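You operate a simulated robot arm through the tools that you are given. There is no shell and no other tool.

You are at the controls of a simulated two-armed robot. One attempt, no reset.

Task
Fit the nozzle that the job card names.
Fine: first stop the filler, then bleed its air; old nozzle in the blue rack, latch down, then air back on. Where these are worked on the way, their far stop is far enough and under half their travel is too little: yellow latch.
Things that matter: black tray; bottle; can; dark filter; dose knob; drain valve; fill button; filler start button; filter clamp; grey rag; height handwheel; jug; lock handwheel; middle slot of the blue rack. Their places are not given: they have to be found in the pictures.

Only the result counts: the job must be done as asked and must still hold three seconds after the hand-in. Knocking over, shifting, dropping, spilling or breaking anything else fails it.

Robot
Two 7-joint arms with fingered hands on one trunk that stands fixed in place. Base frame: the origin is at the foot of the trunk, x ahead of it, y to its left, z up. Units: mm, degrees, N and s.
The left shoulder is at [70, 146, 1247], the right one opposite. Each reaches about 779 mm from its shoulder. Payload 3.5 kg a hand.
The tool frame of a hand sits at the grasp point between the pads (the TCP): z along the fingers, y along the line on which they close. The tips reach 25 mm beyond it. The gripper opens to 88 mm; its body begins 29 mm behind the TCP. The gripper is a hand of 4 fingers: y runs from the thumb to the fingers, the wrist lies at [-13, -97, -162] in the tool frame.
Orientation is told as [roll, pitch, yaw] about the base's x, y, z axes, in that order, counted from this pose: with the fingers straight down and the wrist toward the robot, the tool's x, y and z point along [0, 1, 0], [1, 0, 0] and [0, 0, -1] of the base frame.

Tools
- The arms move only by the tool step_arm. It takes "left_plan", "right_plan" or both (then of equal length, played together; a hand with none holds still); each is a list of rows, each a list of 6 numbers: the shift along the tool's x, y, z in units of 200 mm (1.0 is 200 mm), then the turn, a rotation vector about the tool's x, y, z in units of 90 degrees (1.0 is 90 degrees). In form: [[x, y, z, rx, ry, rz], ...]. A call has 1 to 20 rows; each row is the pose to reach, as a shift and turn from the pose commanded when the call began, along the tool's axes at that moment. A call with a number of a shift or a turn outside -1 to 1 is refused whole. Each row takes 0.2 s and may step no farther than 50 mm and 8.6 degrees from the row before; otherwise, the whole call is refused. A pose out of reach is approached as far as the arm can. The call stops where the force on the tool passes 40 N (or 10 N more than at its start, if that is more) or the arm is blocked; 0.2 s more then pass. In this call time passes only in rows, and 0.2 s behind the last. It gives the time, the measured TCP pose, the force on the tool (base axes), the opening and the grip force at its end, in the units of the frame above (readings bear some noise), with the torque about the TCP (base axes, N m) and any sound that the robot's microphone picked up.
- Cameras (640 x 400 px; columns grow to the right, rows downward): "scene" is now at [118.5, 56.1, 1573.4]; the picture's right is [0.65, -0.76, 0.00], its down [-0.39, -0.33, -0.86] and it looks along [0.66, 0.56, -0.51] (base axes); focal length 272 px, centre (320, 200). "left" rides on the left gripper at [-64, -83, -98] in its tool frame; the picture's right is [-0.62, -0.37, 0.69], its down [0.71, -0.63, 0.30] and it looks along [0.32, 0.68, 0.65] (tool axes); focal length 265 px, centre (320, 200). "right" rides on the right gripper at [64, -83, -98] in its tool frame; the picture's right is [-0.62, 0.37, -0.69], its down [-0.71, -0.63, 0.30] and it looks along [-0.32, 0.68, 0.65] (tool axes); focal length 265 px, centre (320, 200).
- camera(camera): a new picture of that camera. The clock stands still meanwhile.
- move_column(by): slides the trunk up (or, below 0, down) by that many mm; the arms and the scene camera ride with it, the base frame stays. It gives what a move gives, with no picture.
- curl_fingers(index, middle, ring, thumb_bend, thumb_turn, hand): sets how far each is bent, from 0 (flat) to 1 (curled in); at 0.3 the hand is open as for a grip, at 0.7 the pads meet at the TCP. One left out holds its place. A second passes; each finger stops where it meets its share of the squeeze, and holds until it gets a number again. It is the only way to open and close the hand. It gives what a move gives, with no picture; readings hold the bend of each and the force on the fingers (four entries, about 0 where the hand has none), thumb and palm. thumb_turn goes from beside the hand (0) to across from the fingers (1), as for a grip.
- turn_head(pan, tilt): turns the head with the scene camera to pan (to the left, within 86 degrees either way) and tilt (down, from -29 to 69), counted from straight ahead of the robot. It gives what a move gives.
- point_at(camera, pixels): for up to 12 pixels [column, row] of the newest picture of that camera ("zoom" is the newest enlarged one), the place [x, y, z] in the base frame of the surface seen there, good to about 3 mm. The clock stands still meanwhile.
- close_up(camera, box): a new picture of the part [left, top, right, bottom] of that camera's present view, enlarged. The clock stands still meanwhile.
- close_job(): hands the job in; it is judged then, once.

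Open the grippers and draw the arms clear of the work before you hand the job in, unless the task says otherwise.

The tools are called after "Request:" as a command line: name --argument value ..., lists and objects as JSON in quotes. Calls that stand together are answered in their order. step_arm: Moves the arms, as the interface text tells. Its arguments: {"type":"object","properties":{"left_plan":{"type":"array"},"right_plan":{"type":"array"}},"required":[]} The other tools are called the same way: move_column (by) moves the trunk up or down; curl_fingers (index, middle, ring, thumb_bend, thumb_turn, hand) moves the fingers one by one; turn_head (pan, tilt) turns the head that bears the scene camera; camera (camera) takes a picture; point_at (camera, pixels) gives the place of the surface under pixels of a picture; close_up (camera, box) takes an enlarged picture of a part of a camera's view; close_job () hands the job in.

At the start:

```text
time_s: 0.0
left_eef_pos: [367.5, 424.2, 1407.8]
left_tcp_rot: [0.1, 0.0, 0.1]
left_ft_force: [0.1, -0.3, 0.6]
left_moment: [-0.03, 0.0, -0.01]
left_opening: 87.4
left_gripper_force: 0.1
left_shape: jaw
left_bend: [0.3, 0.3, 0.3, 0.3, 0.98]
left_finger forces: [0.1, 0.0, 0.0, 0.1, 0.0, 0.1]
right_eef_pos: [455.0, 60.1, 1390.5]
right_tcp_rot: [0.1, 0.0, -0.1]
right_ft_force: [-0.1, -1.1, -0.8]
right_moment: [-0.04, 0.03, 0.0]
right_opening: 87.9
right_gripper_force: 0.1
right_shape: jaw
right_bend: [0.3, 0.3, 0.3, 0.3, 0.98]
right_finger forces: [0.0, 0.0, 0.0, 0.1, 0.0, 0.1]
trunk travel left (down, up): [-810.0, 30.0]
head pan, tilt (commanded): [40.2, 30.6]
```

scene: 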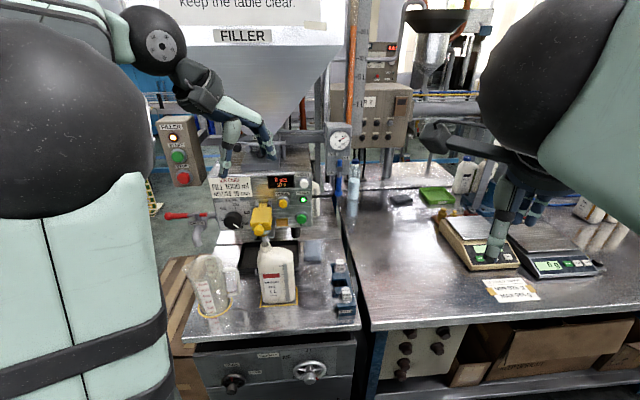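
right: 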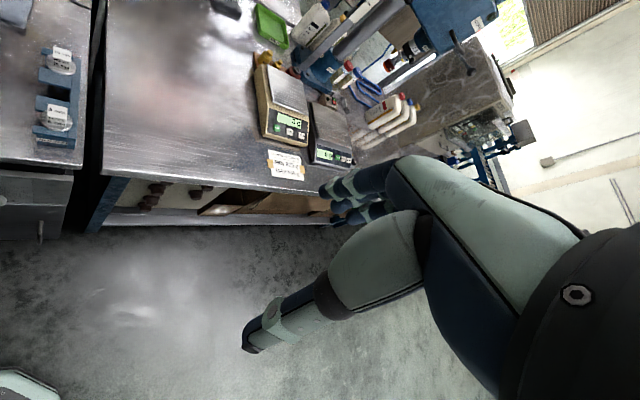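
left: 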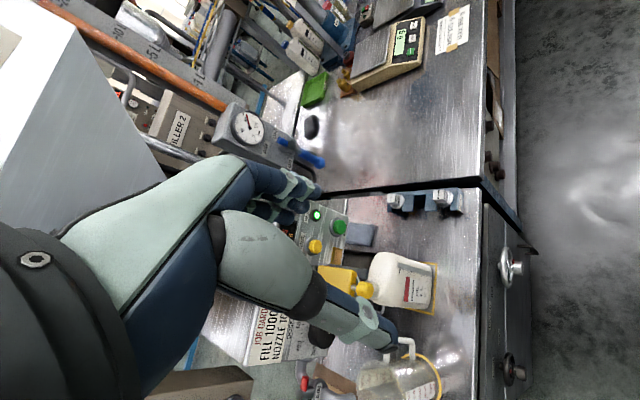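

The scene shows a filler with a panel around (260,200), and a blue rack around (345,285). I take close-ups of the job card and panel first.

Request:
close_up --camera "scene" --box '[200, 160, 360, 260]'

Request:
close_up --camera "scene" --box '[160, 230, 380, 400]'

Request:
close_up --camera "scene" --box '[140, 90, 360, 230]'

```text
4.00 times, centred on (280, 210) of scene
```

zoom: 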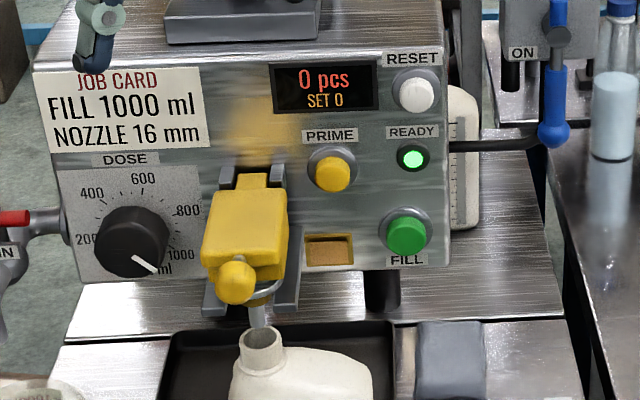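

```text
2.35 times, centred on (270, 315) of scene
```

zoom: 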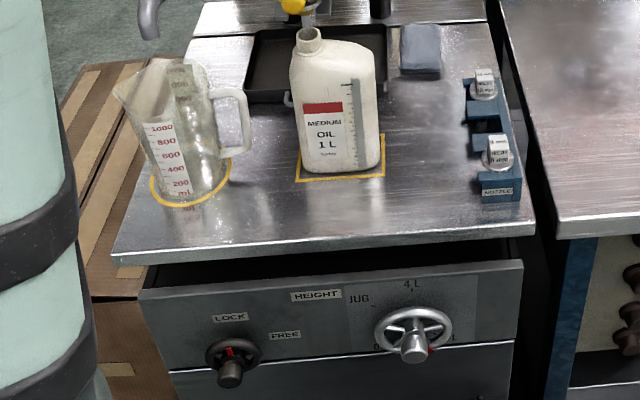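

```text
2.86 times, centred on (250, 160) of scene
```

zoom: 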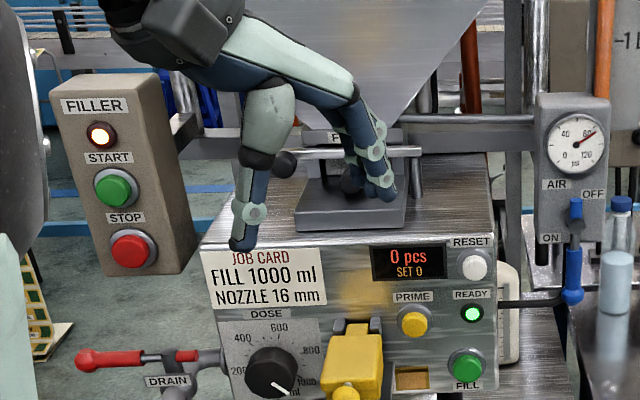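

The card reads "FILL 1000 ml, NOZZLE 16 mm". I zoom further on the rack labels, the nozzle, the stop box and the air lever, then measure positions.

Request:
close_up --camera "scene" --box '[315, 245, 375, 325]'

Request:
close_up --camera "scene" --box '[236, 195, 306, 265]'

Request:
close_up --camera "scene" --box '[310, 115, 380, 215]'

Request:
close_up --camera "left" --box '[240, 160, 500, 400]'

```text
5.00 times, centred on (345, 285) of scene
```

zoom: 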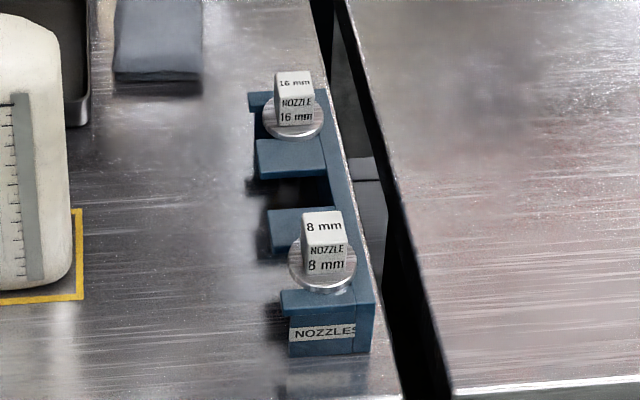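

```text
5.71 times, centred on (271, 230) of scene
```

zoom: 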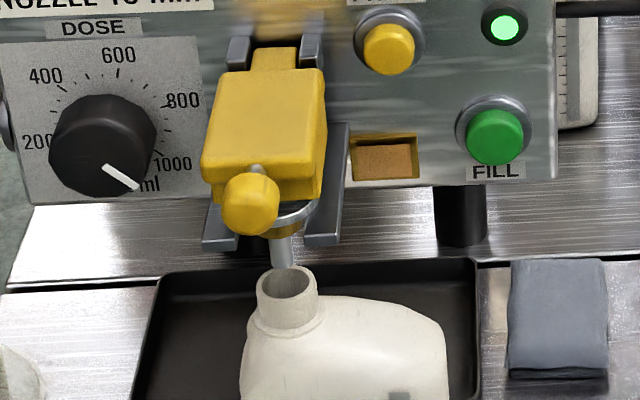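

```text
4.00 times, centred on (345, 165) of scene
```

zoom: 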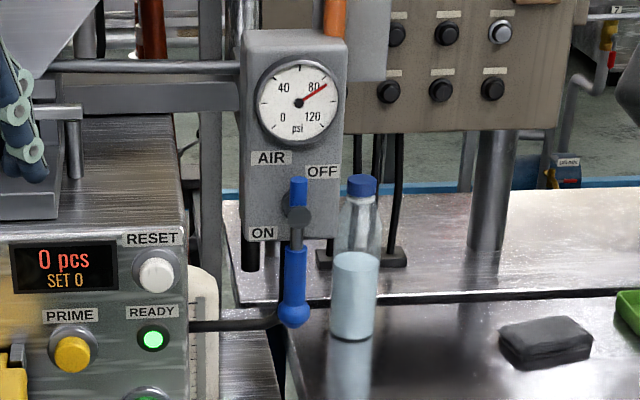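

```text
1.67 times, centred on (370, 280) of left
```

zoom: 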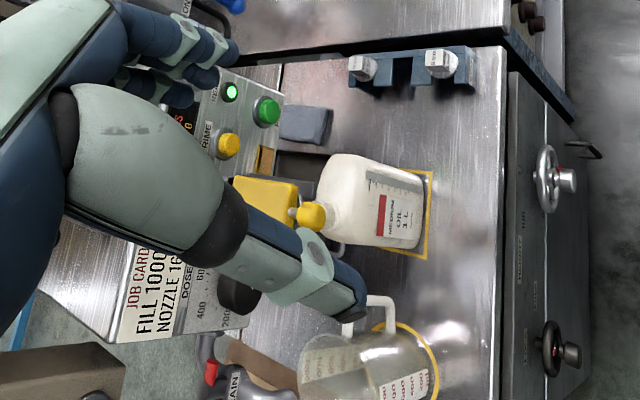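

Rack: 16 mm nozzle in the far slot, 8 mm in the near slot, middle empty. I measure the base-frame places of the key items in the scene picture.

Request:
camera --camera "scene"

Request:
point_at --camera "scene" --pixels '[[183, 177], [179, 156], [345, 192], [344, 168], [335, 141], [262, 229], [262, 212], [340, 264], [348, 294], [345, 282], [262, 240], [288, 272]]'

Request:
point_at --camera "scene" --pixels '[[268, 248], [330, 308], [360, 318], [234, 220], [300, 218], [205, 290], [310, 370], [232, 382], [312, 250], [290, 250], [205, 215], [166, 215]]'

```text
taken
```

scene: 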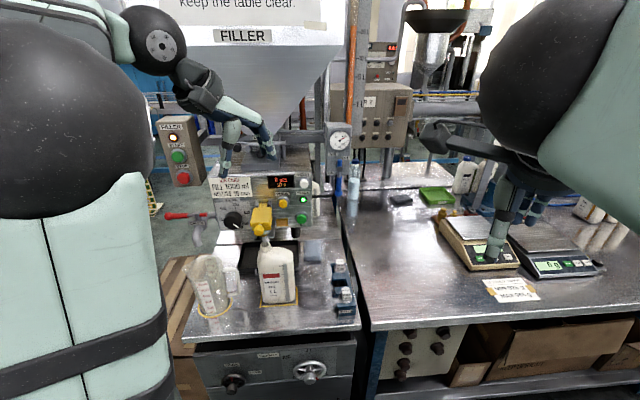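

```text
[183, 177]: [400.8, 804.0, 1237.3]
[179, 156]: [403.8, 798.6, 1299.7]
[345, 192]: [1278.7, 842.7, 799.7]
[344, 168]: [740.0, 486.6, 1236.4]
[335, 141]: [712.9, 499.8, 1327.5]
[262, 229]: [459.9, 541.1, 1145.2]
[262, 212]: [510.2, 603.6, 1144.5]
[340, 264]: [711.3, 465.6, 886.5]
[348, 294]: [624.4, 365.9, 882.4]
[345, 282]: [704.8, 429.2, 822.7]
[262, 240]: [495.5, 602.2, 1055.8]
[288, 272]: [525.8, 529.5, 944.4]
```

```text
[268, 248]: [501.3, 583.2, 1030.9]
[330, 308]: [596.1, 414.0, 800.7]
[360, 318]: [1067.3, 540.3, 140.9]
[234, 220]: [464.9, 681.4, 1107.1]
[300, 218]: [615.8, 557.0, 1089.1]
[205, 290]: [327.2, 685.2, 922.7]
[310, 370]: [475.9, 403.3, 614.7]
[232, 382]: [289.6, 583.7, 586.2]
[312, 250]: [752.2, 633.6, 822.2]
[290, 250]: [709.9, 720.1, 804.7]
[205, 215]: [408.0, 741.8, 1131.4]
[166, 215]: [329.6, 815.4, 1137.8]
```

I look closer at the stop box and the latch/guide area to get surface directions.

Request:
close_up --camera "scene" --box '[150, 110, 214, 190]'

Request:
point_at --camera "zoom" --pixels '[[120, 60], [300, 60], [170, 360], [320, 330], [265, 335], [238, 230], [230, 110], [220, 160], [250, 275], [295, 335]]'

```text
5.00 times, centred on (182, 150) of scene
```

zoom: 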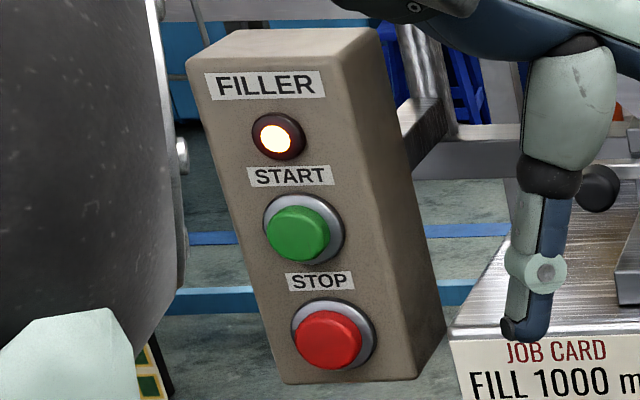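

```text
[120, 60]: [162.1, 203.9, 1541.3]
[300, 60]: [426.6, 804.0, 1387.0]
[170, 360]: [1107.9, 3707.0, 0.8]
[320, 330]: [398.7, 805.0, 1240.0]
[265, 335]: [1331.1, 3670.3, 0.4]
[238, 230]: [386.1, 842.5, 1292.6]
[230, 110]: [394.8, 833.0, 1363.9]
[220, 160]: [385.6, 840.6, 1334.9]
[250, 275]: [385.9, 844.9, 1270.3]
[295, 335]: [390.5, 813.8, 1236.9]
```

Now the zoom on the air lever and gauge box with measured points.

Request:
close_up --camera "scene" --box '[310, 115, 380, 215]'

Request:
point_at --camera "zoom" --pixels '[[295, 313], [297, 280], [298, 216], [299, 185], [255, 50], [330, 50], [255, 200], [325, 200], [265, 233], [300, 100], [350, 300], [545, 340]]'

Request:
close_up --camera "scene" --box '[236, 195, 306, 265]'

Request:
point_at --camera "zoom" --pixels '[[250, 205], [257, 175], [215, 170], [300, 160], [240, 80], [320, 80], [275, 50], [240, 50], [310, 45], [220, 242], [320, 240], [280, 262]]'

Request:
point_at --camera "zoom" --pixels '[[280, 245], [300, 212], [288, 285], [288, 270], [265, 300], [310, 300], [345, 135], [205, 235], [180, 160], [385, 50], [495, 135], [100, 150]]'

```text
4.00 times, centred on (345, 165) of scene
```

zoom: 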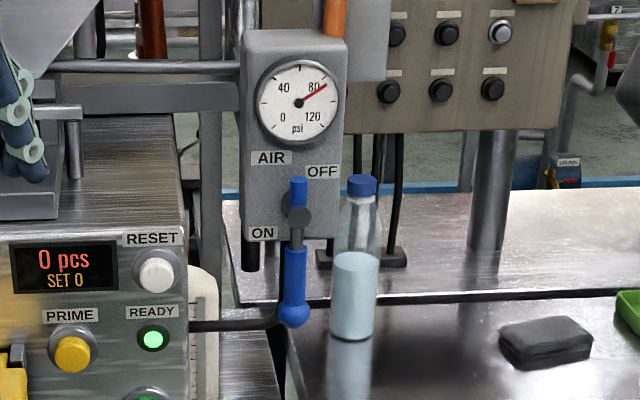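

```text
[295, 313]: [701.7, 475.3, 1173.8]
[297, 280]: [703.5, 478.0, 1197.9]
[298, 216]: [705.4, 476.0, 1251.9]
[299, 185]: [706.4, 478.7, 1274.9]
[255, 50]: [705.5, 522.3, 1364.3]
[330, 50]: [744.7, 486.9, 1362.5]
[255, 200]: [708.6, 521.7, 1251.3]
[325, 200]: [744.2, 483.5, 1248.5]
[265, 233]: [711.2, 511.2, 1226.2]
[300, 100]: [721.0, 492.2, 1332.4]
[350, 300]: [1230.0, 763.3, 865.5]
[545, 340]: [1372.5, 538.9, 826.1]
```

```text
5.71 times, centred on (271, 230) of scene
```

zoom: 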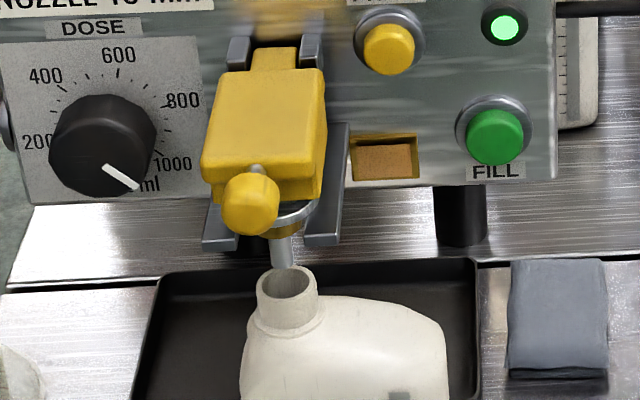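

```text
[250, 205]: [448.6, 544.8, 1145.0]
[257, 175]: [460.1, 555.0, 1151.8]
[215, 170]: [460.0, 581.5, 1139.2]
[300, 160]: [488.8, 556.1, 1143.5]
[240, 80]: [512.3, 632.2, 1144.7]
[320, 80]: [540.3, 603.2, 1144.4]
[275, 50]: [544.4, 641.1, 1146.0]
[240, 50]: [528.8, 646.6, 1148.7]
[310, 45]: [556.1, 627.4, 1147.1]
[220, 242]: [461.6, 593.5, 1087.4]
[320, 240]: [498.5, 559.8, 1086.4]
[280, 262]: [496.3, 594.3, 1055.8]
```

```text
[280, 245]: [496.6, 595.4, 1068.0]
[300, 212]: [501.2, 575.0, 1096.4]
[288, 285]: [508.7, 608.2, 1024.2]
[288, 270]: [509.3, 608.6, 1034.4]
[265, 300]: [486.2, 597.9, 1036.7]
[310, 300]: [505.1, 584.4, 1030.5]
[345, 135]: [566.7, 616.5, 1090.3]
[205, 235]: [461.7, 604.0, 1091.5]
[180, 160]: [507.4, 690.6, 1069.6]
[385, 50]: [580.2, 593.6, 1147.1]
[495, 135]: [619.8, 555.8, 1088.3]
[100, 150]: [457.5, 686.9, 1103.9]
```

The lever handle hangs from its pivot near (705,476,1252), ball near (702,475,1174). I measure the hopper and surrounding obstacles before moving the left hand.

Request:
camera --camera "scene"

Request:
point_at --camera "scene" --pixels '[[200, 60], [250, 80], [310, 60], [300, 100], [290, 140], [262, 165], [215, 205], [270, 152], [326, 150], [355, 60], [228, 165], [190, 100]]'

Request:
curl_fingers --hand "left" --index 0.7 --middle 0.7 --ring 0.7 --thumb_bend 0.7

```text
taken
```

scene: 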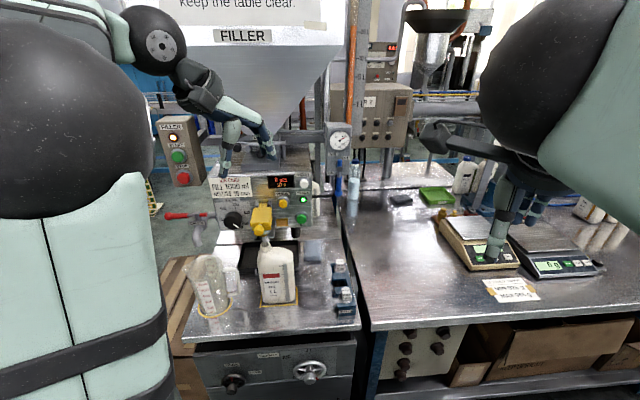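

```text
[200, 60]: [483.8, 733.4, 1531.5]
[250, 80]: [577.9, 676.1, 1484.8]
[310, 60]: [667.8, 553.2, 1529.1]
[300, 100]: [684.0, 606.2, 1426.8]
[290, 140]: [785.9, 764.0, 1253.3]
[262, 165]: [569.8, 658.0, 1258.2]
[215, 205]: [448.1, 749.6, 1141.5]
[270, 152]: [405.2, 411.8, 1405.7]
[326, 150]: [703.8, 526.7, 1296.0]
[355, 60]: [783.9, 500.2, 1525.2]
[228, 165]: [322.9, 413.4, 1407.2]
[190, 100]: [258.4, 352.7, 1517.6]
```

```text
time_s: 1.0
left_eef_pos: [366.9, 425.2, 1407.6]
left_tcp_rot: [0.0, 0.0, 0.1]
left_ft_force: [-0.3, 0.9, 0.1]
left_moment: [-0.01, -0.03, 0.02]
left_opening: 0.2
left_gripper_force: 0.0
left_shape: fingers
left_bend: [0.7, 0.7, 0.7, 0.7, 0.98]
left_finger forces: [0.1, 0.0, 0.0, 0.0, 0.0, 0.1]
right_eef_pos: [454.4, 60.8, 1389.5]
right_tcp_rot: [-0.1, -0.1, 0.0]
right_ft_force: [0.1, -0.6, -0.3]
right_moment: [0.0, 0.03, 0.01]
right_opening: 87.5
right_gripper_force: 0.1
right_shape: jaw
right_bend: [0.3, 0.3, 0.3, 0.3, 0.98]
right_finger forces: [0.1, 0.0, 0.0, 0.0, 0.2, 0.0]
trunk travel left (down, up): [-810.0, 30.0]
head pan, tilt (commanded): [40.2, 30.6]
```

Hand is closed with a point-like tip. Now I yaw the left hand +50° in place so its fingers' plane faces the station.

Request:
step_arm --left_plan '[[0, 0, 0, 0, 0, -0.093], [0, 0, 0, 0, 0, -0.185], [0, 0, 0, 0, 0, -0.278], [0, 0, 0, 0, 0, -0.37], [0, 0, 0, 0, 0, -0.463], [0, 0, 0, 0, 0, -0.556]]'

```text
time_s: 2.4
left_eef_pos: [366.1, 424.4, 1408.3]
left_tcp_rot: [0.1, -0.1, 50.3]
left_ft_force: [-0.4, -0.1, -0.1]
left_moment: [0.02, 0.0, -0.01]
left_opening: 0.0
left_gripper_force: 0.1
left_shape: fingers
left_bend: [0.7, 0.7, 0.7, 0.7, 0.98]
left_finger forces: [0.0, 0.0, 0.0, 0.1, 0.0, 0.0]
right_eef_pos: [456.1, 59.8, 1388.9]
right_tcp_rot: [0.0, 0.1, 0.1]
right_ft_force: [-0.4, 0.1, -0.8]
right_moment: [0.0, 0.0, -0.03]
right_opening: 87.6
right_gripper_force: 0.0
right_shape: jaw
right_bend: [0.3, 0.3, 0.3, 0.3, 0.98]
right_finger forces: [0.0, 0.0, 0.1, 0.0, 0.0, 0.0]
trunk travel left (down, up): [-810.0, 30.0]
head pan, tilt (commanded): [40.2, 30.6]
```

Yaw is set. Now I tilt the fingers 60° forward (toward the station) while moving partway toward the STOP button.

Request:
step_arm --left_plan '[[0.0625, 0.07, 0.05, -0.083, 0, 0], [0.125, 0.14, 0.1, -0.167, 0, 0], [0.1875, 0.21, 0.15, -0.25, 0, 0], [0.25, 0.28, 0.2, -0.333, 0, 0], [0.3125, 0.35, 0.25, -0.417, 0, 0], [0.375, 0.42, 0.3, -0.5, 0, 0], [0.4375, 0.49, 0.35, -0.583, 0, 0], [0.5, 0.56, 0.4, -0.667, 0, 0]]'

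Request:
camera --camera "scene"

Request:
camera --camera "left"

```text
time_s: 4.2
left_eef_pos: [363.7, 576.9, 1327.4]
left_tcp_rot: [-0.2, -60.0, 50.1]
left_ft_force: [-0.2, 0.7, 0.3]
left_moment: [0.0, -0.02, 0.03]
left_opening: 0.0
left_gripper_force: 0.1
left_shape: fingers
left_bend: [0.7, 0.7, 0.7, 0.7, 0.98]
left_finger forces: [0.0, 0.0, 0.1, 0.1, 0.1, 0.1]
left hand out of reach, approached as far as the arm can: row 2, 3
right_eef_pos: [455.6, 64.4, 1389.0]
right_tcp_rot: [-0.1, 0.0, 0.1]
right_ft_force: [0.0, 0.2, 0.6]
right_moment: [-0.05, 0.01, -0.01]
right_opening: 87.4
right_gripper_force: 0.0
right_shape: jaw
right_bend: [0.3, 0.3, 0.3, 0.3, 0.98]
right_finger forces: [0.0, 0.0, 0.1, 0.0, 0.0, 0.0]
trunk travel left (down, up): [-810.0, 30.0]
head pan, tilt (commanded): [40.2, 30.6]
```

```text
taken
```

scene: 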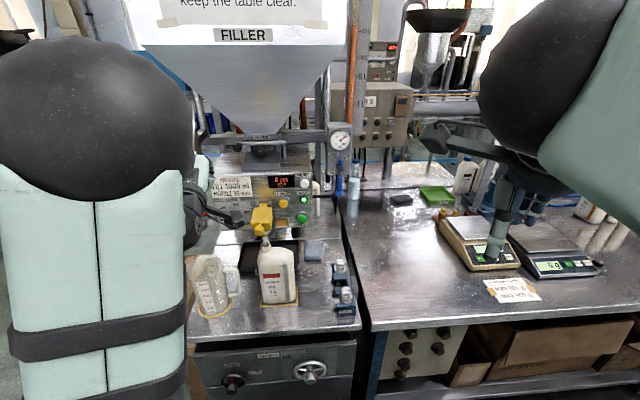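

```text
taken
```

left: 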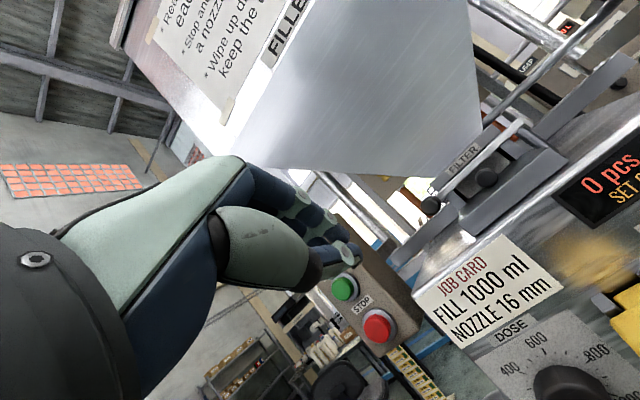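

The left camera shows STOP at (378,325). I look at the sign on the hopper too, since it might hold instructions.

Request:
turn_head --pan 40 --tilt 5

Request:
close_up --camera "scene" --box '[120, 60, 380, 260]'

```text
time_s: 5.1
left_eef_pos: [363.0, 573.9, 1329.8]
left_tcp_rot: [0.1, -59.9, 50.0]
left_ft_force: [0.8, -0.4, 0.0]
left_moment: [-0.03, 0.01, 0.02]
left_opening: 0.1
left_gripper_force: 0.1
left_shape: fingers
left_bend: [0.7, 0.7, 0.7, 0.7, 0.98]
left_finger forces: [0.0, 0.0, 0.1, 0.0, 0.0, 0.1]
right_eef_pos: [454.3, 61.0, 1389.4]
right_tcp_rot: [0.0, 0.1, 0.0]
right_ft_force: [0.6, -0.5, -0.4]
right_moment: [0.01, 0.02, -0.02]
right_opening: 87.7
right_gripper_force: 0.1
right_shape: jaw
right_bend: [0.3, 0.3, 0.3, 0.3, 0.98]
right_finger forces: [0.0, 0.1, 0.0, 0.1, 0.0, 0.0]
trunk travel left (down, up): [-810.0, 30.0]
head pan, tilt (commanded): [40.0, 5.0]
```

```text
2.00 times, centred on (250, 160) of scene
```

zoom: 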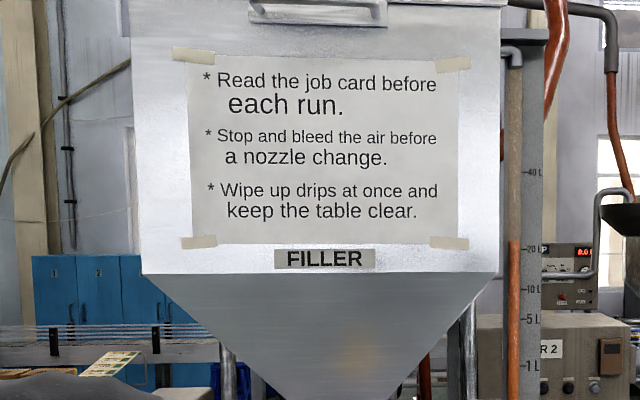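

The sign just repeats the stop-then-bleed rule. I bring the head back and move the closed left hand to a pre-press point 60 mm in front of STOP.

Request:
turn_head --pan 45 --tilt 30

Request:
step_arm --left_plan '[[0.074, -0.006, 0.089, 0, 0, 0], [0.148, -0.012, 0.177, 0, 0, 0], [0.222, -0.017, 0.266, 0, 0, 0], [0.297, -0.023, 0.354, 0, 0, 0], [0.371, -0.029, 0.443, 0, 0, 0], [0.445, -0.035, 0.531, 0, 0, 0], [0.519, -0.04, 0.62, 0, 0, 0], [0.593, -0.046, 0.7085, 0, 0, 0]]'

Request:
camera --camera "left"

Request:
camera --camera "scene"

```text
time_s: 6.0
left_eef_pos: [362.4, 573.9, 1329.7]
left_tcp_rot: [-0.1, -60.0, 50.1]
left_ft_force: [-0.1, -0.3, -0.7]
left_moment: [-0.01, 0.0, 0.01]
left_opening: 0.0
left_gripper_force: 0.2
left_shape: fingers
left_bend: [0.7, 0.7, 0.7, 0.7, 0.98]
left_finger forces: [0.1, 0.0, 0.1, 0.1, 0.0, 0.0]
right_eef_pos: [454.0, 59.9, 1389.7]
right_tcp_rot: [-0.1, 0.0, 0.1]
right_ft_force: [-0.6, 0.7, 0.1]
right_moment: [-0.05, 0.04, -0.01]
right_opening: 87.6
right_gripper_force: 0.0
right_shape: jaw
right_bend: [0.3, 0.3, 0.3, 0.3, 0.98]
right_finger forces: [0.0, 0.0, 0.1, 0.1, 0.0, 0.0]
trunk travel left (down, up): [-810.0, 30.0]
head pan, tilt (commanded): [45.0, 30.0]
```

```text
time_s: 7.8
left_eef_pos: [346.6, 744.0, 1248.3]
left_tcp_rot: [-0.2, -60.0, 50.2]
left_ft_force: [-0.2, -0.6, -0.2]
left_moment: [0.0, -0.03, -0.01]
left_opening: 0.2
left_gripper_force: 0.1
left_shape: fingers
left_bend: [0.7, 0.7, 0.7, 0.7, 0.98]
left_finger forces: [0.0, 0.0, 0.0, 0.0, 0.0, 0.0]
right_eef_pos: [455.6, 62.3, 1390.7]
right_tcp_rot: [0.0, -0.1, 0.2]
right_ft_force: [0.0, 0.2, 0.3]
right_moment: [0.03, -0.04, 0.01]
right_opening: 87.6
right_gripper_force: 0.0
right_shape: jaw
right_bend: [0.3, 0.3, 0.3, 0.3, 0.98]
right_finger forces: [0.0, 0.1, 0.0, 0.1, 0.0, 0.1]
trunk travel left (down, up): [-810.0, 30.0]
head pan, tilt (commanded): [45.0, 30.0]
```

```text
taken
```

left: 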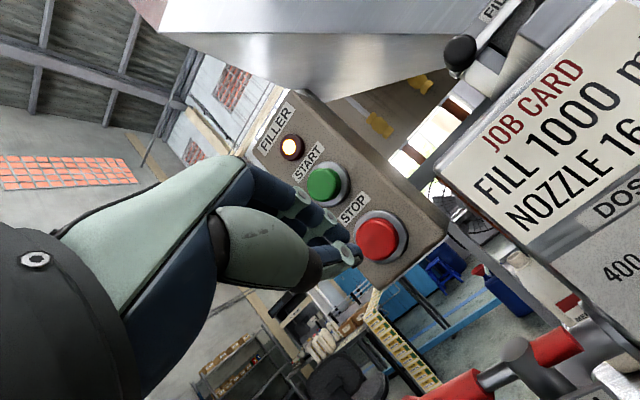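

```text
taken
```

scene: 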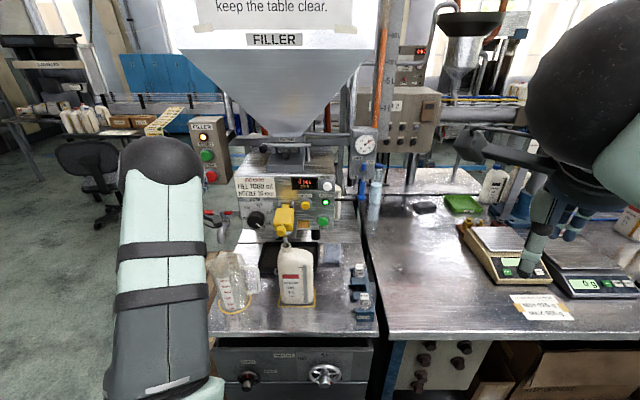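

The fingertips sit near (345,255) in the left view and STOP at (378,237). I measure the button in this closer view before pressing.

Request:
point_at --camera "left" --pixels '[[378, 237], [370, 237], [388, 237], [378, 226], [378, 250], [323, 184], [355, 208], [410, 200], [345, 255]]'

```text
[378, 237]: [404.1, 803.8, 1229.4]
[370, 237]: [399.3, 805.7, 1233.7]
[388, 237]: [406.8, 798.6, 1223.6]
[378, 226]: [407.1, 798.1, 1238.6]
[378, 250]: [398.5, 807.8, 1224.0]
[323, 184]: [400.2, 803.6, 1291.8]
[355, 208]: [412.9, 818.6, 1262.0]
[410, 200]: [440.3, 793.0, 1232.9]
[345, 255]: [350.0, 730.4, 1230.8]
```

STOP centre is about (403,803,1231), roughly 60 mm ahead of the tips. I press straight in along the station normal with small final steps.

Request:
step_arm --left_plan '[[-0.008, 0.0375, 0.078, 0, 0, 0], [-0.017, 0.075, 0.157, 0, 0, 0], [-0.025, 0.1125, 0.235, 0, 0, 0], [-0.025, 0.1225, 0.2525, 0, 0, 0], [-0.025, 0.1325, 0.27, 0, 0, 0], [-0.025, 0.1425, 0.287, 0, 0, 0], [-0.025, 0.1475, 0.296, 0, 0, 0]]'

Request:
camera --camera "left"

```text
time_s: 9.4
left_eef_pos: [393.7, 788.6, 1244.6]
left_tcp_rot: [0.0, -60.1, 50.1]
left_ft_force: [-2.4, -2.5, 0.6]
left_moment: [0.0, 0.0, 0.0]
left_opening: 0.0
left_gripper_force: 1.9
left_shape: fingers
left_bend: [0.7, 0.7, 0.7, 0.7, 0.98]
left_finger forces: [2.8, 0.6, 0.0, 0.1, 0.1, 0.0]
right_eef_pos: [454.4, 59.0, 1391.1]
right_tcp_rot: [0.1, 0.0, 0.1]
right_ft_force: [0.1, 0.0, 0.0]
right_moment: [0.02, -0.01, 0.04]
right_opening: 87.7
right_gripper_force: 0.0
right_shape: jaw
right_bend: [0.3, 0.3, 0.3, 0.3, 0.98]
right_finger forces: [0.0, 0.1, 0.0, 0.0, 0.0, 0.1]
trunk travel left (down, up): [-810.0, 30.0]
head pan, tilt (commanded): [45.0, 30.0]
heard: click
```

```text
taken
```

left: 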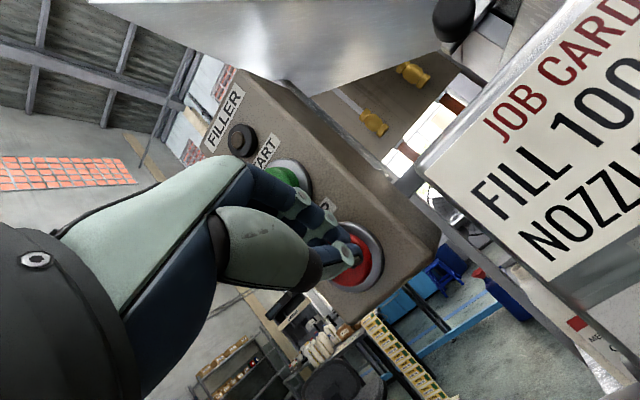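

A click was heard and the FILLER lamp is now dark, so STOP worked. I retract straight back out.

Request:
step_arm --left_plan '[[0, -0.05, -0.0865, 0, 0, 0], [0, -0.1, -0.173, 0, 0, 0], [0, -0.15, -0.26, 0, 0, 0], [0, -0.2, -0.346, 0, 0, 0], [0, -0.25, -0.433, 0, 0, 0]]'

Request:
camera --camera "left"

Request:
camera --camera "scene"

```text
time_s: 10.6
left_eef_pos: [330.1, 709.8, 1244.2]
left_tcp_rot: [0.0, -60.1, 49.9]
left_ft_force: [0.8, -0.4, -0.1]
left_moment: [0.03, 0.0, -0.01]
left_opening: 0.2
left_gripper_force: 0.1
left_shape: fingers
left_bend: [0.7, 0.7, 0.7, 0.7, 0.98]
left_finger forces: [0.0, 0.1, 0.0, 0.0, 0.0, 0.1]
right_eef_pos: [454.8, 59.7, 1389.1]
right_tcp_rot: [0.1, 0.0, 0.0]
right_ft_force: [0.1, 0.3, 0.4]
right_moment: [-0.01, -0.02, 0.03]
right_opening: 87.3
right_gripper_force: 0.0
right_shape: jaw
right_bend: [0.3, 0.3, 0.3, 0.3, 0.98]
right_finger forces: [0.1, 0.0, 0.0, 0.1, 0.0, 0.0]
trunk travel left (down, up): [-810.0, 30.0]
head pan, tilt (commanded): [45.0, 30.0]
```

```text
taken
```

left: 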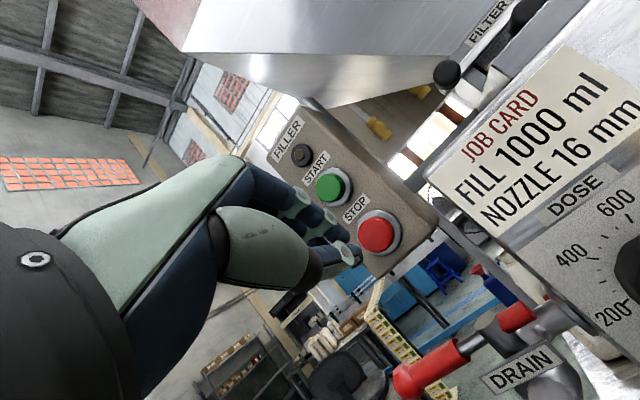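

```text
taken
```

scene: 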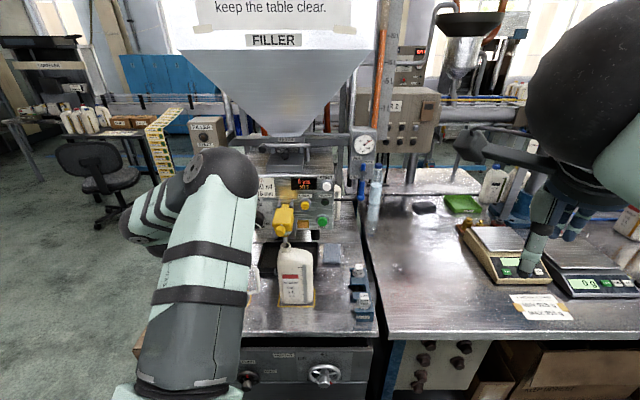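

Lamp is off. I measure the panel plane from this view (job card corners, dose plate) to get the station's exact heading.

Request:
point_at --camera "left" --pixels '[[440, 180], [490, 225], [570, 60], [630, 130], [520, 225], [600, 290], [545, 130], [300, 130], [400, 180], [395, 200], [420, 215], [350, 245]]'

Request:
point_at --camera "scene" --pixels '[[290, 205], [330, 178], [340, 215], [310, 185], [296, 180], [325, 195], [358, 150], [378, 150], [356, 165], [376, 135], [284, 215], [291, 225]]'

```text
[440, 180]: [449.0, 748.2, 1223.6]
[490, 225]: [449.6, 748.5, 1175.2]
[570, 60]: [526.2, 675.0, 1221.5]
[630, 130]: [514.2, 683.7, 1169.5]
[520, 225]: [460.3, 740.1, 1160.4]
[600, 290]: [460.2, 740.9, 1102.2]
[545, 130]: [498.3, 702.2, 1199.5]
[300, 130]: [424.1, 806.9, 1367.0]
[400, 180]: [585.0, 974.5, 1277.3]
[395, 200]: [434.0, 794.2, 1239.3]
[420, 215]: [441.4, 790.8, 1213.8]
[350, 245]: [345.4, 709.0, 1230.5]
```

```text
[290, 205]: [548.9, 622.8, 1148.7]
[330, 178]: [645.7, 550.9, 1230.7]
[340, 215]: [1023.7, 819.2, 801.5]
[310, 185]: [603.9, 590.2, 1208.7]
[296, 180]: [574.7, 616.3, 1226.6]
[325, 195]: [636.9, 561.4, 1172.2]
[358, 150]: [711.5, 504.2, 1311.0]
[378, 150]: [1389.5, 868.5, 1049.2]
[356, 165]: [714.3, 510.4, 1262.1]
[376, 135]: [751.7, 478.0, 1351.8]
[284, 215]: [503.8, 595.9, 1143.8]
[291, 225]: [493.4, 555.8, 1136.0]
```

The station faces yaw ≈45° (panel normal ≈ (0.707,0.707)). I check the finger layout in the left view to know the width of the closed hand.

Request:
close_up --camera "left" --box '[200, 140, 400, 300]'

Request:
point_at --camera "left" --pixels '[[350, 255], [343, 235], [330, 217], [300, 196], [330, 275], [305, 260], [255, 185], [240, 240], [340, 252], [318, 240], [300, 215], [285, 205]]'

```text
2.50 times, centred on (300, 220) of left
```

zoom: 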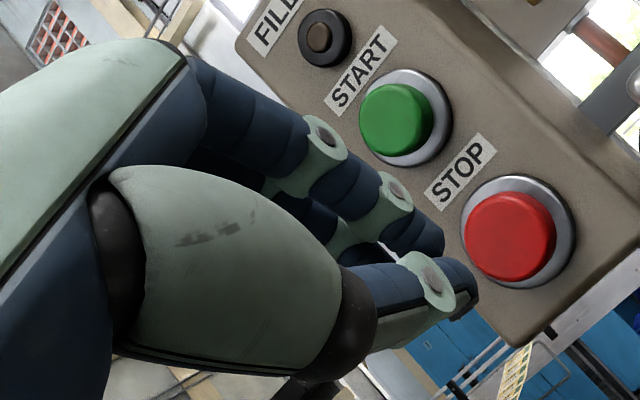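

```text
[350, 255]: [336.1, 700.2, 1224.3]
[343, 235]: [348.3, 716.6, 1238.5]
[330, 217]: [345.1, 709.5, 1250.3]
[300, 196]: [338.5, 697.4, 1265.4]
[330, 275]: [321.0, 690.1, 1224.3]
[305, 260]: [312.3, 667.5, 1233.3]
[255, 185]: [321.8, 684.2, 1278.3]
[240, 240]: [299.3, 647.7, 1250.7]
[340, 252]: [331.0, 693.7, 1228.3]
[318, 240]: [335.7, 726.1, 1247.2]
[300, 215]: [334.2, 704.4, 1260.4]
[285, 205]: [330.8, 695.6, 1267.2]
```

The index finger's right side lies at tool x≈−12. I now carry the closed hand sideways in front of the panel, at z≈1250 and well clear of it, toward the air lever while turning yaw to 45°.

Request:
step_arm --left_plan '[[-0.1225, -0.009, -0.02, 0, -0.006, 0.0035], [-0.245, -0.0185, -0.04, 0, -0.012, 0.007], [-0.3675, -0.028, -0.06, 0, -0.018, 0.0105], [-0.49, -0.037, -0.08, 0, -0.024, 0.014], [-0.6125, -0.046, -0.1, 0, -0.03, 0.0175], [-0.735, -0.0555, -0.12, 0, -0.036, 0.021], [-0.8575, -0.065, -0.14, 0, -0.042, 0.0245], [-0.98, -0.074, -0.1585, 0, -0.0481, 0.0278]]'

Request:
camera --camera "left"

Request:
camera --camera "scene"

```text
time_s: 12.4
left_eef_pos: [458.5, 559.0, 1247.3]
left_tcp_rot: [-0.1, -60.0, 45.1]
left_ft_force: [-0.1, -0.6, 0.0]
left_moment: [0.0, 0.02, -0.01]
left_opening: 0.2
left_gripper_force: 0.0
left_shape: fingers
left_bend: [0.7, 0.7, 0.7, 0.7, 0.98]
left_finger forces: [0.1, 0.0, 0.0, 0.0, 0.0, 0.0]
right_eef_pos: [454.9, 61.2, 1389.1]
right_tcp_rot: [0.0, 0.0, 0.1]
right_ft_force: [-0.5, 0.1, 0.0]
right_moment: [-0.01, 0.05, -0.02]
right_opening: 87.4
right_gripper_force: 0.0
right_shape: jaw
right_bend: [0.3, 0.3, 0.3, 0.3, 0.98]
right_finger forces: [0.0, 0.1, 0.0, 0.0, 0.0, 0.0]
trunk travel left (down, up): [-810.0, 30.0]
head pan, tilt (commanded): [45.0, 30.0]
```

```text
taken
```

left: 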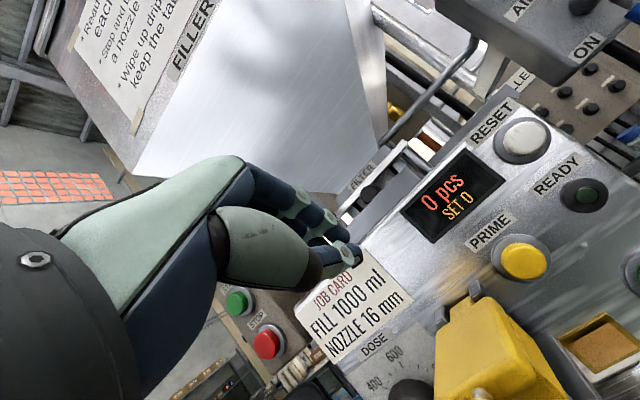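

```text
taken
```

scene: 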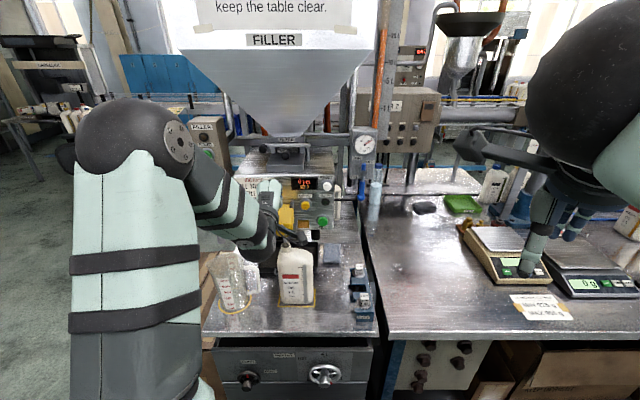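

READY is dark now. I continue the sideways move to just left of the air lever at U≈125 (still pulled back from the panel).

Request:
step_arm --left_plan '[[-0.1225, -0.006, -0.0105, 0, 0, 0], [-0.245, -0.012, -0.021, 0, 0, 0], [-0.3675, -0.018, -0.0315, 0, 0, 0], [-0.49, -0.025, -0.042, 0, 0, 0], [-0.6125, -0.031, -0.0525, 0, 0, 0], [-0.735, -0.037, -0.063, 0, 0, 0], [-0.8575, -0.043, -0.0735, 0, 0, 0], [-0.98, -0.049, -0.084, 0, 0, 0]]'

Request:
camera --camera "left"

Request:
camera --camera "scene"

```text
time_s: 14.2
left_eef_pos: [584.0, 406.9, 1247.2]
left_tcp_rot: [0.2, -60.1, 44.9]
left_ft_force: [-0.2, 0.2, 0.4]
left_moment: [0.0, -0.05, 0.02]
left_opening: 0.0
left_gripper_force: 0.0
left_shape: fingers
left_bend: [0.7, 0.7, 0.7, 0.7, 0.98]
left_finger forces: [0.0, 0.1, 0.0, 0.0, 0.0, 0.0]
right_eef_pos: [456.4, 61.3, 1388.8]
right_tcp_rot: [0.0, 0.1, 0.2]
right_ft_force: [-0.5, -0.2, -0.2]
right_moment: [-0.02, 0.02, -0.01]
right_opening: 87.5
right_gripper_force: 0.0
right_shape: jaw
right_bend: [0.3, 0.3, 0.3, 0.3, 0.98]
right_finger forces: [0.0, 0.0, 0.0, 0.0, 0.0, 0.0]
trunk travel left (down, up): [-810.0, 30.0]
head pan, tilt (commanded): [45.0, 30.0]
```

```text
taken
```

left: 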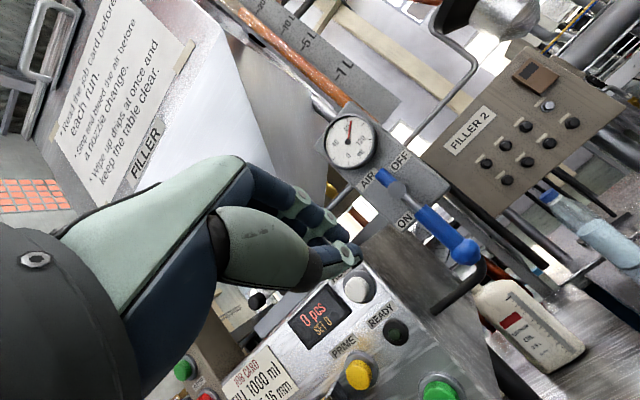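

```text
taken
```

scene: 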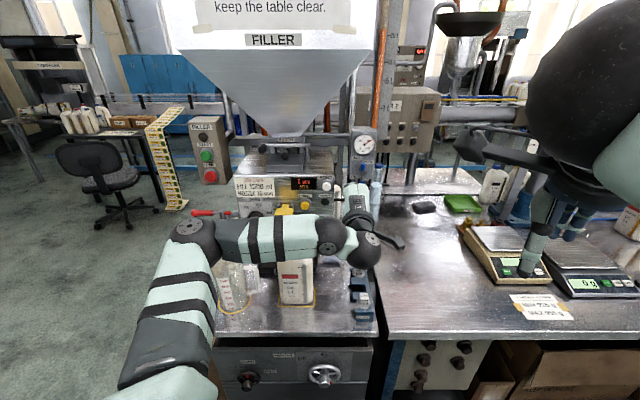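

The lever is clear in the left view: ball (466,250), pivot about (388,178), hose near (440,300). I measure these.

Request:
close_up --camera "left" --box '[320, 100, 520, 320]'

Request:
point_at --camera "left" --pixels '[[466, 250], [435, 225], [410, 205], [388, 178], [382, 172], [458, 290], [480, 270], [400, 220], [430, 180], [360, 220], [350, 145], [420, 235]]'

```text
1.82 times, centred on (420, 210) of left
```

zoom: 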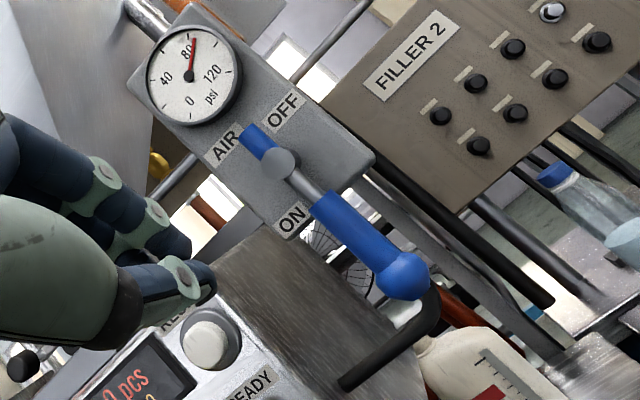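

```text
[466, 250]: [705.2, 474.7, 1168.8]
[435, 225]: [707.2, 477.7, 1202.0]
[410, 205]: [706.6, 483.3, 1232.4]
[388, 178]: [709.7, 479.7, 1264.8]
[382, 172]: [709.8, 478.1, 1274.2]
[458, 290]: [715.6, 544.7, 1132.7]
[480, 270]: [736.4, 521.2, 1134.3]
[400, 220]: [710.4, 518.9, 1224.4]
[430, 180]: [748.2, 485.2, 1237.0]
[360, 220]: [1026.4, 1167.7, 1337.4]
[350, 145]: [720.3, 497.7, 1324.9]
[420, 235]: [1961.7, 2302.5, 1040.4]
```

The hose sits well behind the lever (N≈891). I check the right edge of the filler panel to be sure the other fingers clear it when I push in.

Request:
point_at --camera "left" --pixels '[[375, 268], [390, 265], [405, 280], [420, 300], [430, 340], [372, 300], [385, 300], [395, 300], [400, 320], [352, 265], [370, 250], [395, 245]]'

```text
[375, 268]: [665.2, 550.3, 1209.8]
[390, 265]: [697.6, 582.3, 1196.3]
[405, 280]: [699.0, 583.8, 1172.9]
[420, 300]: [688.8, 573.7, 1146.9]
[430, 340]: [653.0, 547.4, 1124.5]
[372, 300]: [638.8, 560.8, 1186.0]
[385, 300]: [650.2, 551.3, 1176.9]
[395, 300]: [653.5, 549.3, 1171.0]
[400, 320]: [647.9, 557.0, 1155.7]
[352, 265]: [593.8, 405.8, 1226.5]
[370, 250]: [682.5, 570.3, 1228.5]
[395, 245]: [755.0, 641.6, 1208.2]
```

The panel's right side is at U≈81, so I keep the hand right of that. I lower to z≈1198 and go forward to just left of the lever handle.

Request:
step_arm --left_plan '[[-0.022, -0.106, 0.061, 0, 0, 0], [-0.045, -0.212, 0.1225, 0, 0, 0], [-0.045, -0.157, 0.2175, 0, 0, 0], [-0.045, -0.102, 0.313, 0, 0, 0], [-0.045, -0.047, 0.4085, 0, 0, 0], [-0.045, 0.008, 0.5035, 0, 0, 0], [-0.045, 0.063, 0.599, 0, 0, 0], [-0.045, 0.113, 0.6855, 0, 0, 0]]'

Request:
camera --camera "left"

Request:
camera --camera "scene"

```text
time_s: 16.0
left_eef_pos: [681.3, 495.0, 1197.7]
left_tcp_rot: [0.1, -60.0, 45.0]
left_ft_force: [0.0, -0.2, 0.6]
left_moment: [-0.02, 0.01, -0.01]
left_opening: 0.0
left_gripper_force: 0.0
left_shape: fingers
left_bend: [0.7, 0.7, 0.7, 0.7, 0.98]
left_finger forces: [0.1, 0.0, 0.1, 0.1, 0.0, 0.0]
right_eef_pos: [455.4, 60.5, 1389.3]
right_tcp_rot: [0.1, 0.1, 0.0]
right_ft_force: [0.0, 0.1, -0.3]
right_moment: [0.03, -0.02, -0.02]
right_opening: 87.6
right_gripper_force: 0.1
right_shape: jaw
right_bend: [0.3, 0.3, 0.3, 0.3, 0.98]
right_finger forces: [0.1, 0.0, 0.0, 0.0, 0.0, 0.1]
trunk travel left (down, up): [-810.0, 30.0]
head pan, tilt (commanded): [45.0, 30.0]
```

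```text
taken
```

left: 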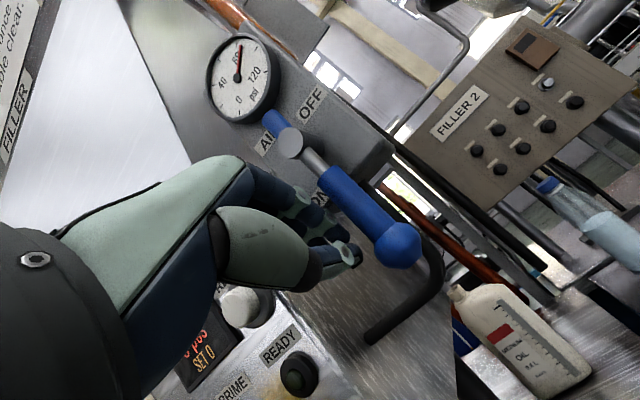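

```text
taken
```

scene: 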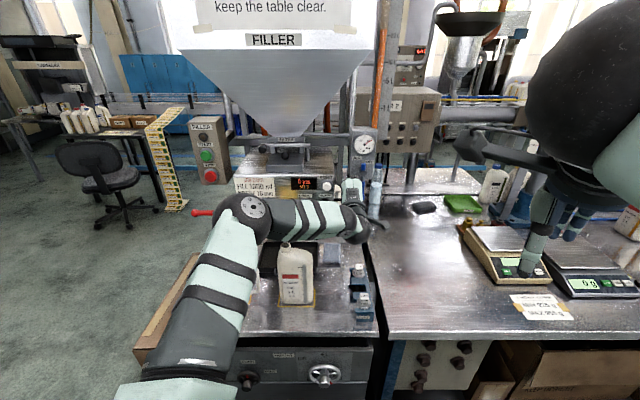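

The hand is just left of the lever. I check where the elbow and forearm are relative to the jug and bottle, and the gap between finger and handle.

Request:
point_at --camera "scene" --pixels '[[245, 215], [200, 300], [300, 220], [225, 255], [260, 232]]'

Request:
point_at --camera "left" --pixels '[[398, 245], [375, 225], [355, 200], [350, 255], [345, 262], [335, 235], [322, 190], [315, 160], [290, 142]]'

```text
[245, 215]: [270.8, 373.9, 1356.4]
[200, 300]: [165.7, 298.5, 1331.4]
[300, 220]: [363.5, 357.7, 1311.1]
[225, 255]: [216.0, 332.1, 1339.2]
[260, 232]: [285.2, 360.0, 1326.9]
```

```text
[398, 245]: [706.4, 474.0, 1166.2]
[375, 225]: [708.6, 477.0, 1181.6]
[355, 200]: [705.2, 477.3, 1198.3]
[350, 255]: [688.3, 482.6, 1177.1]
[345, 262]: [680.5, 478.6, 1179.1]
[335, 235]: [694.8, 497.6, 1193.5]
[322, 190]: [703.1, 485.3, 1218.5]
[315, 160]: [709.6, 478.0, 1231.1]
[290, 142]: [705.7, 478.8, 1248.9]
```

The elbow is high and clear. I now push the handle along its arc: right, then up toward OFF, in small rows.

Request:
step_arm --left_plan '[[-0.0615, 0, 0, 0, 0, 0], [-0.1, -0.004, 0.002, 0, 0, 0], [-0.139, -0.007, 0.004, 0, 0, 0], [-0.178, -0.002, 0.001, 0, 0, 0], [-0.2165, 0.003, -0.0015, 0, 0, 0], [-0.2525, 0.015, -0.0085, 0, 0, 0], [-0.2885, 0.029, -0.017, 0, 0, 0], [-0.32, 0.05, -0.029, 0, 0, 0], [-0.35, 0.0706, -0.041, 0, 0, 0]]'

Request:
camera --camera "left"

```text
time_s: 18.0
left_eef_pos: [731.6, 440.2, 1212.5]
left_tcp_rot: [0.3, -60.0, 44.7]
left_ft_force: [-7.6, -6.2, -10.1]
left_moment: [0.01, -0.23, 0.15]
left_opening: 0.0
left_gripper_force: 6.6
left_shape: fingers
left_bend: [0.7, 0.7, 0.7, 0.7, 0.98]
left_finger forces: [0.0, 13.2, 0.1, 0.0, 0.0, 0.1]
right_eef_pos: [455.9, 61.1, 1390.5]
right_tcp_rot: [0.0, -0.1, 0.0]
right_ft_force: [-0.6, -0.3, -0.3]
right_moment: [0.0, 0.02, -0.05]
right_opening: 87.5
right_gripper_force: 0.0
right_shape: jaw
right_bend: [0.3, 0.3, 0.3, 0.3, 0.98]
right_finger forces: [0.1, 0.0, 0.0, 0.0, 0.0, 0.0]
trunk travel left (down, up): [-810.0, 30.0]
head pan, tilt (commanded): [45.0, 30.0]
```

```text
taken
```

left: 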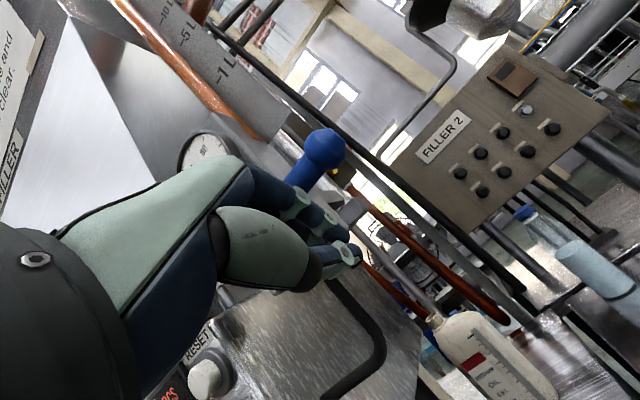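

The lever's ball now points sideways, about 90° round. I check the gauge and lever from the scene camera.

Request:
close_up --camera "scene" --box '[330, 115, 400, 215]'

Request:
point_at --camera "left" --pixels '[[325, 148], [308, 175], [298, 187]]'

```text
4.00 times, centred on (365, 165) of scene
```

zoom: 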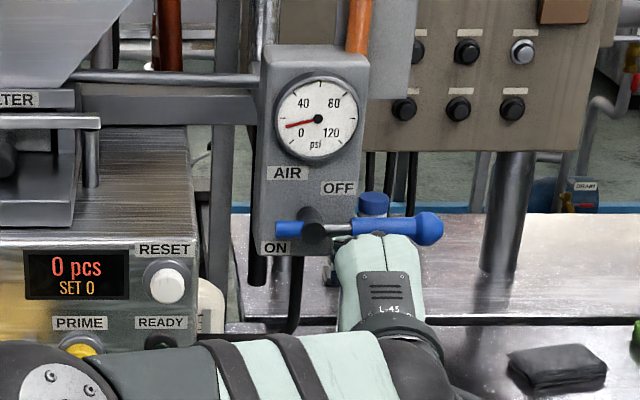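

```text
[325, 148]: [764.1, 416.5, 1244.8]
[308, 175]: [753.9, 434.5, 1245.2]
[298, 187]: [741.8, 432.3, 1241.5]
```

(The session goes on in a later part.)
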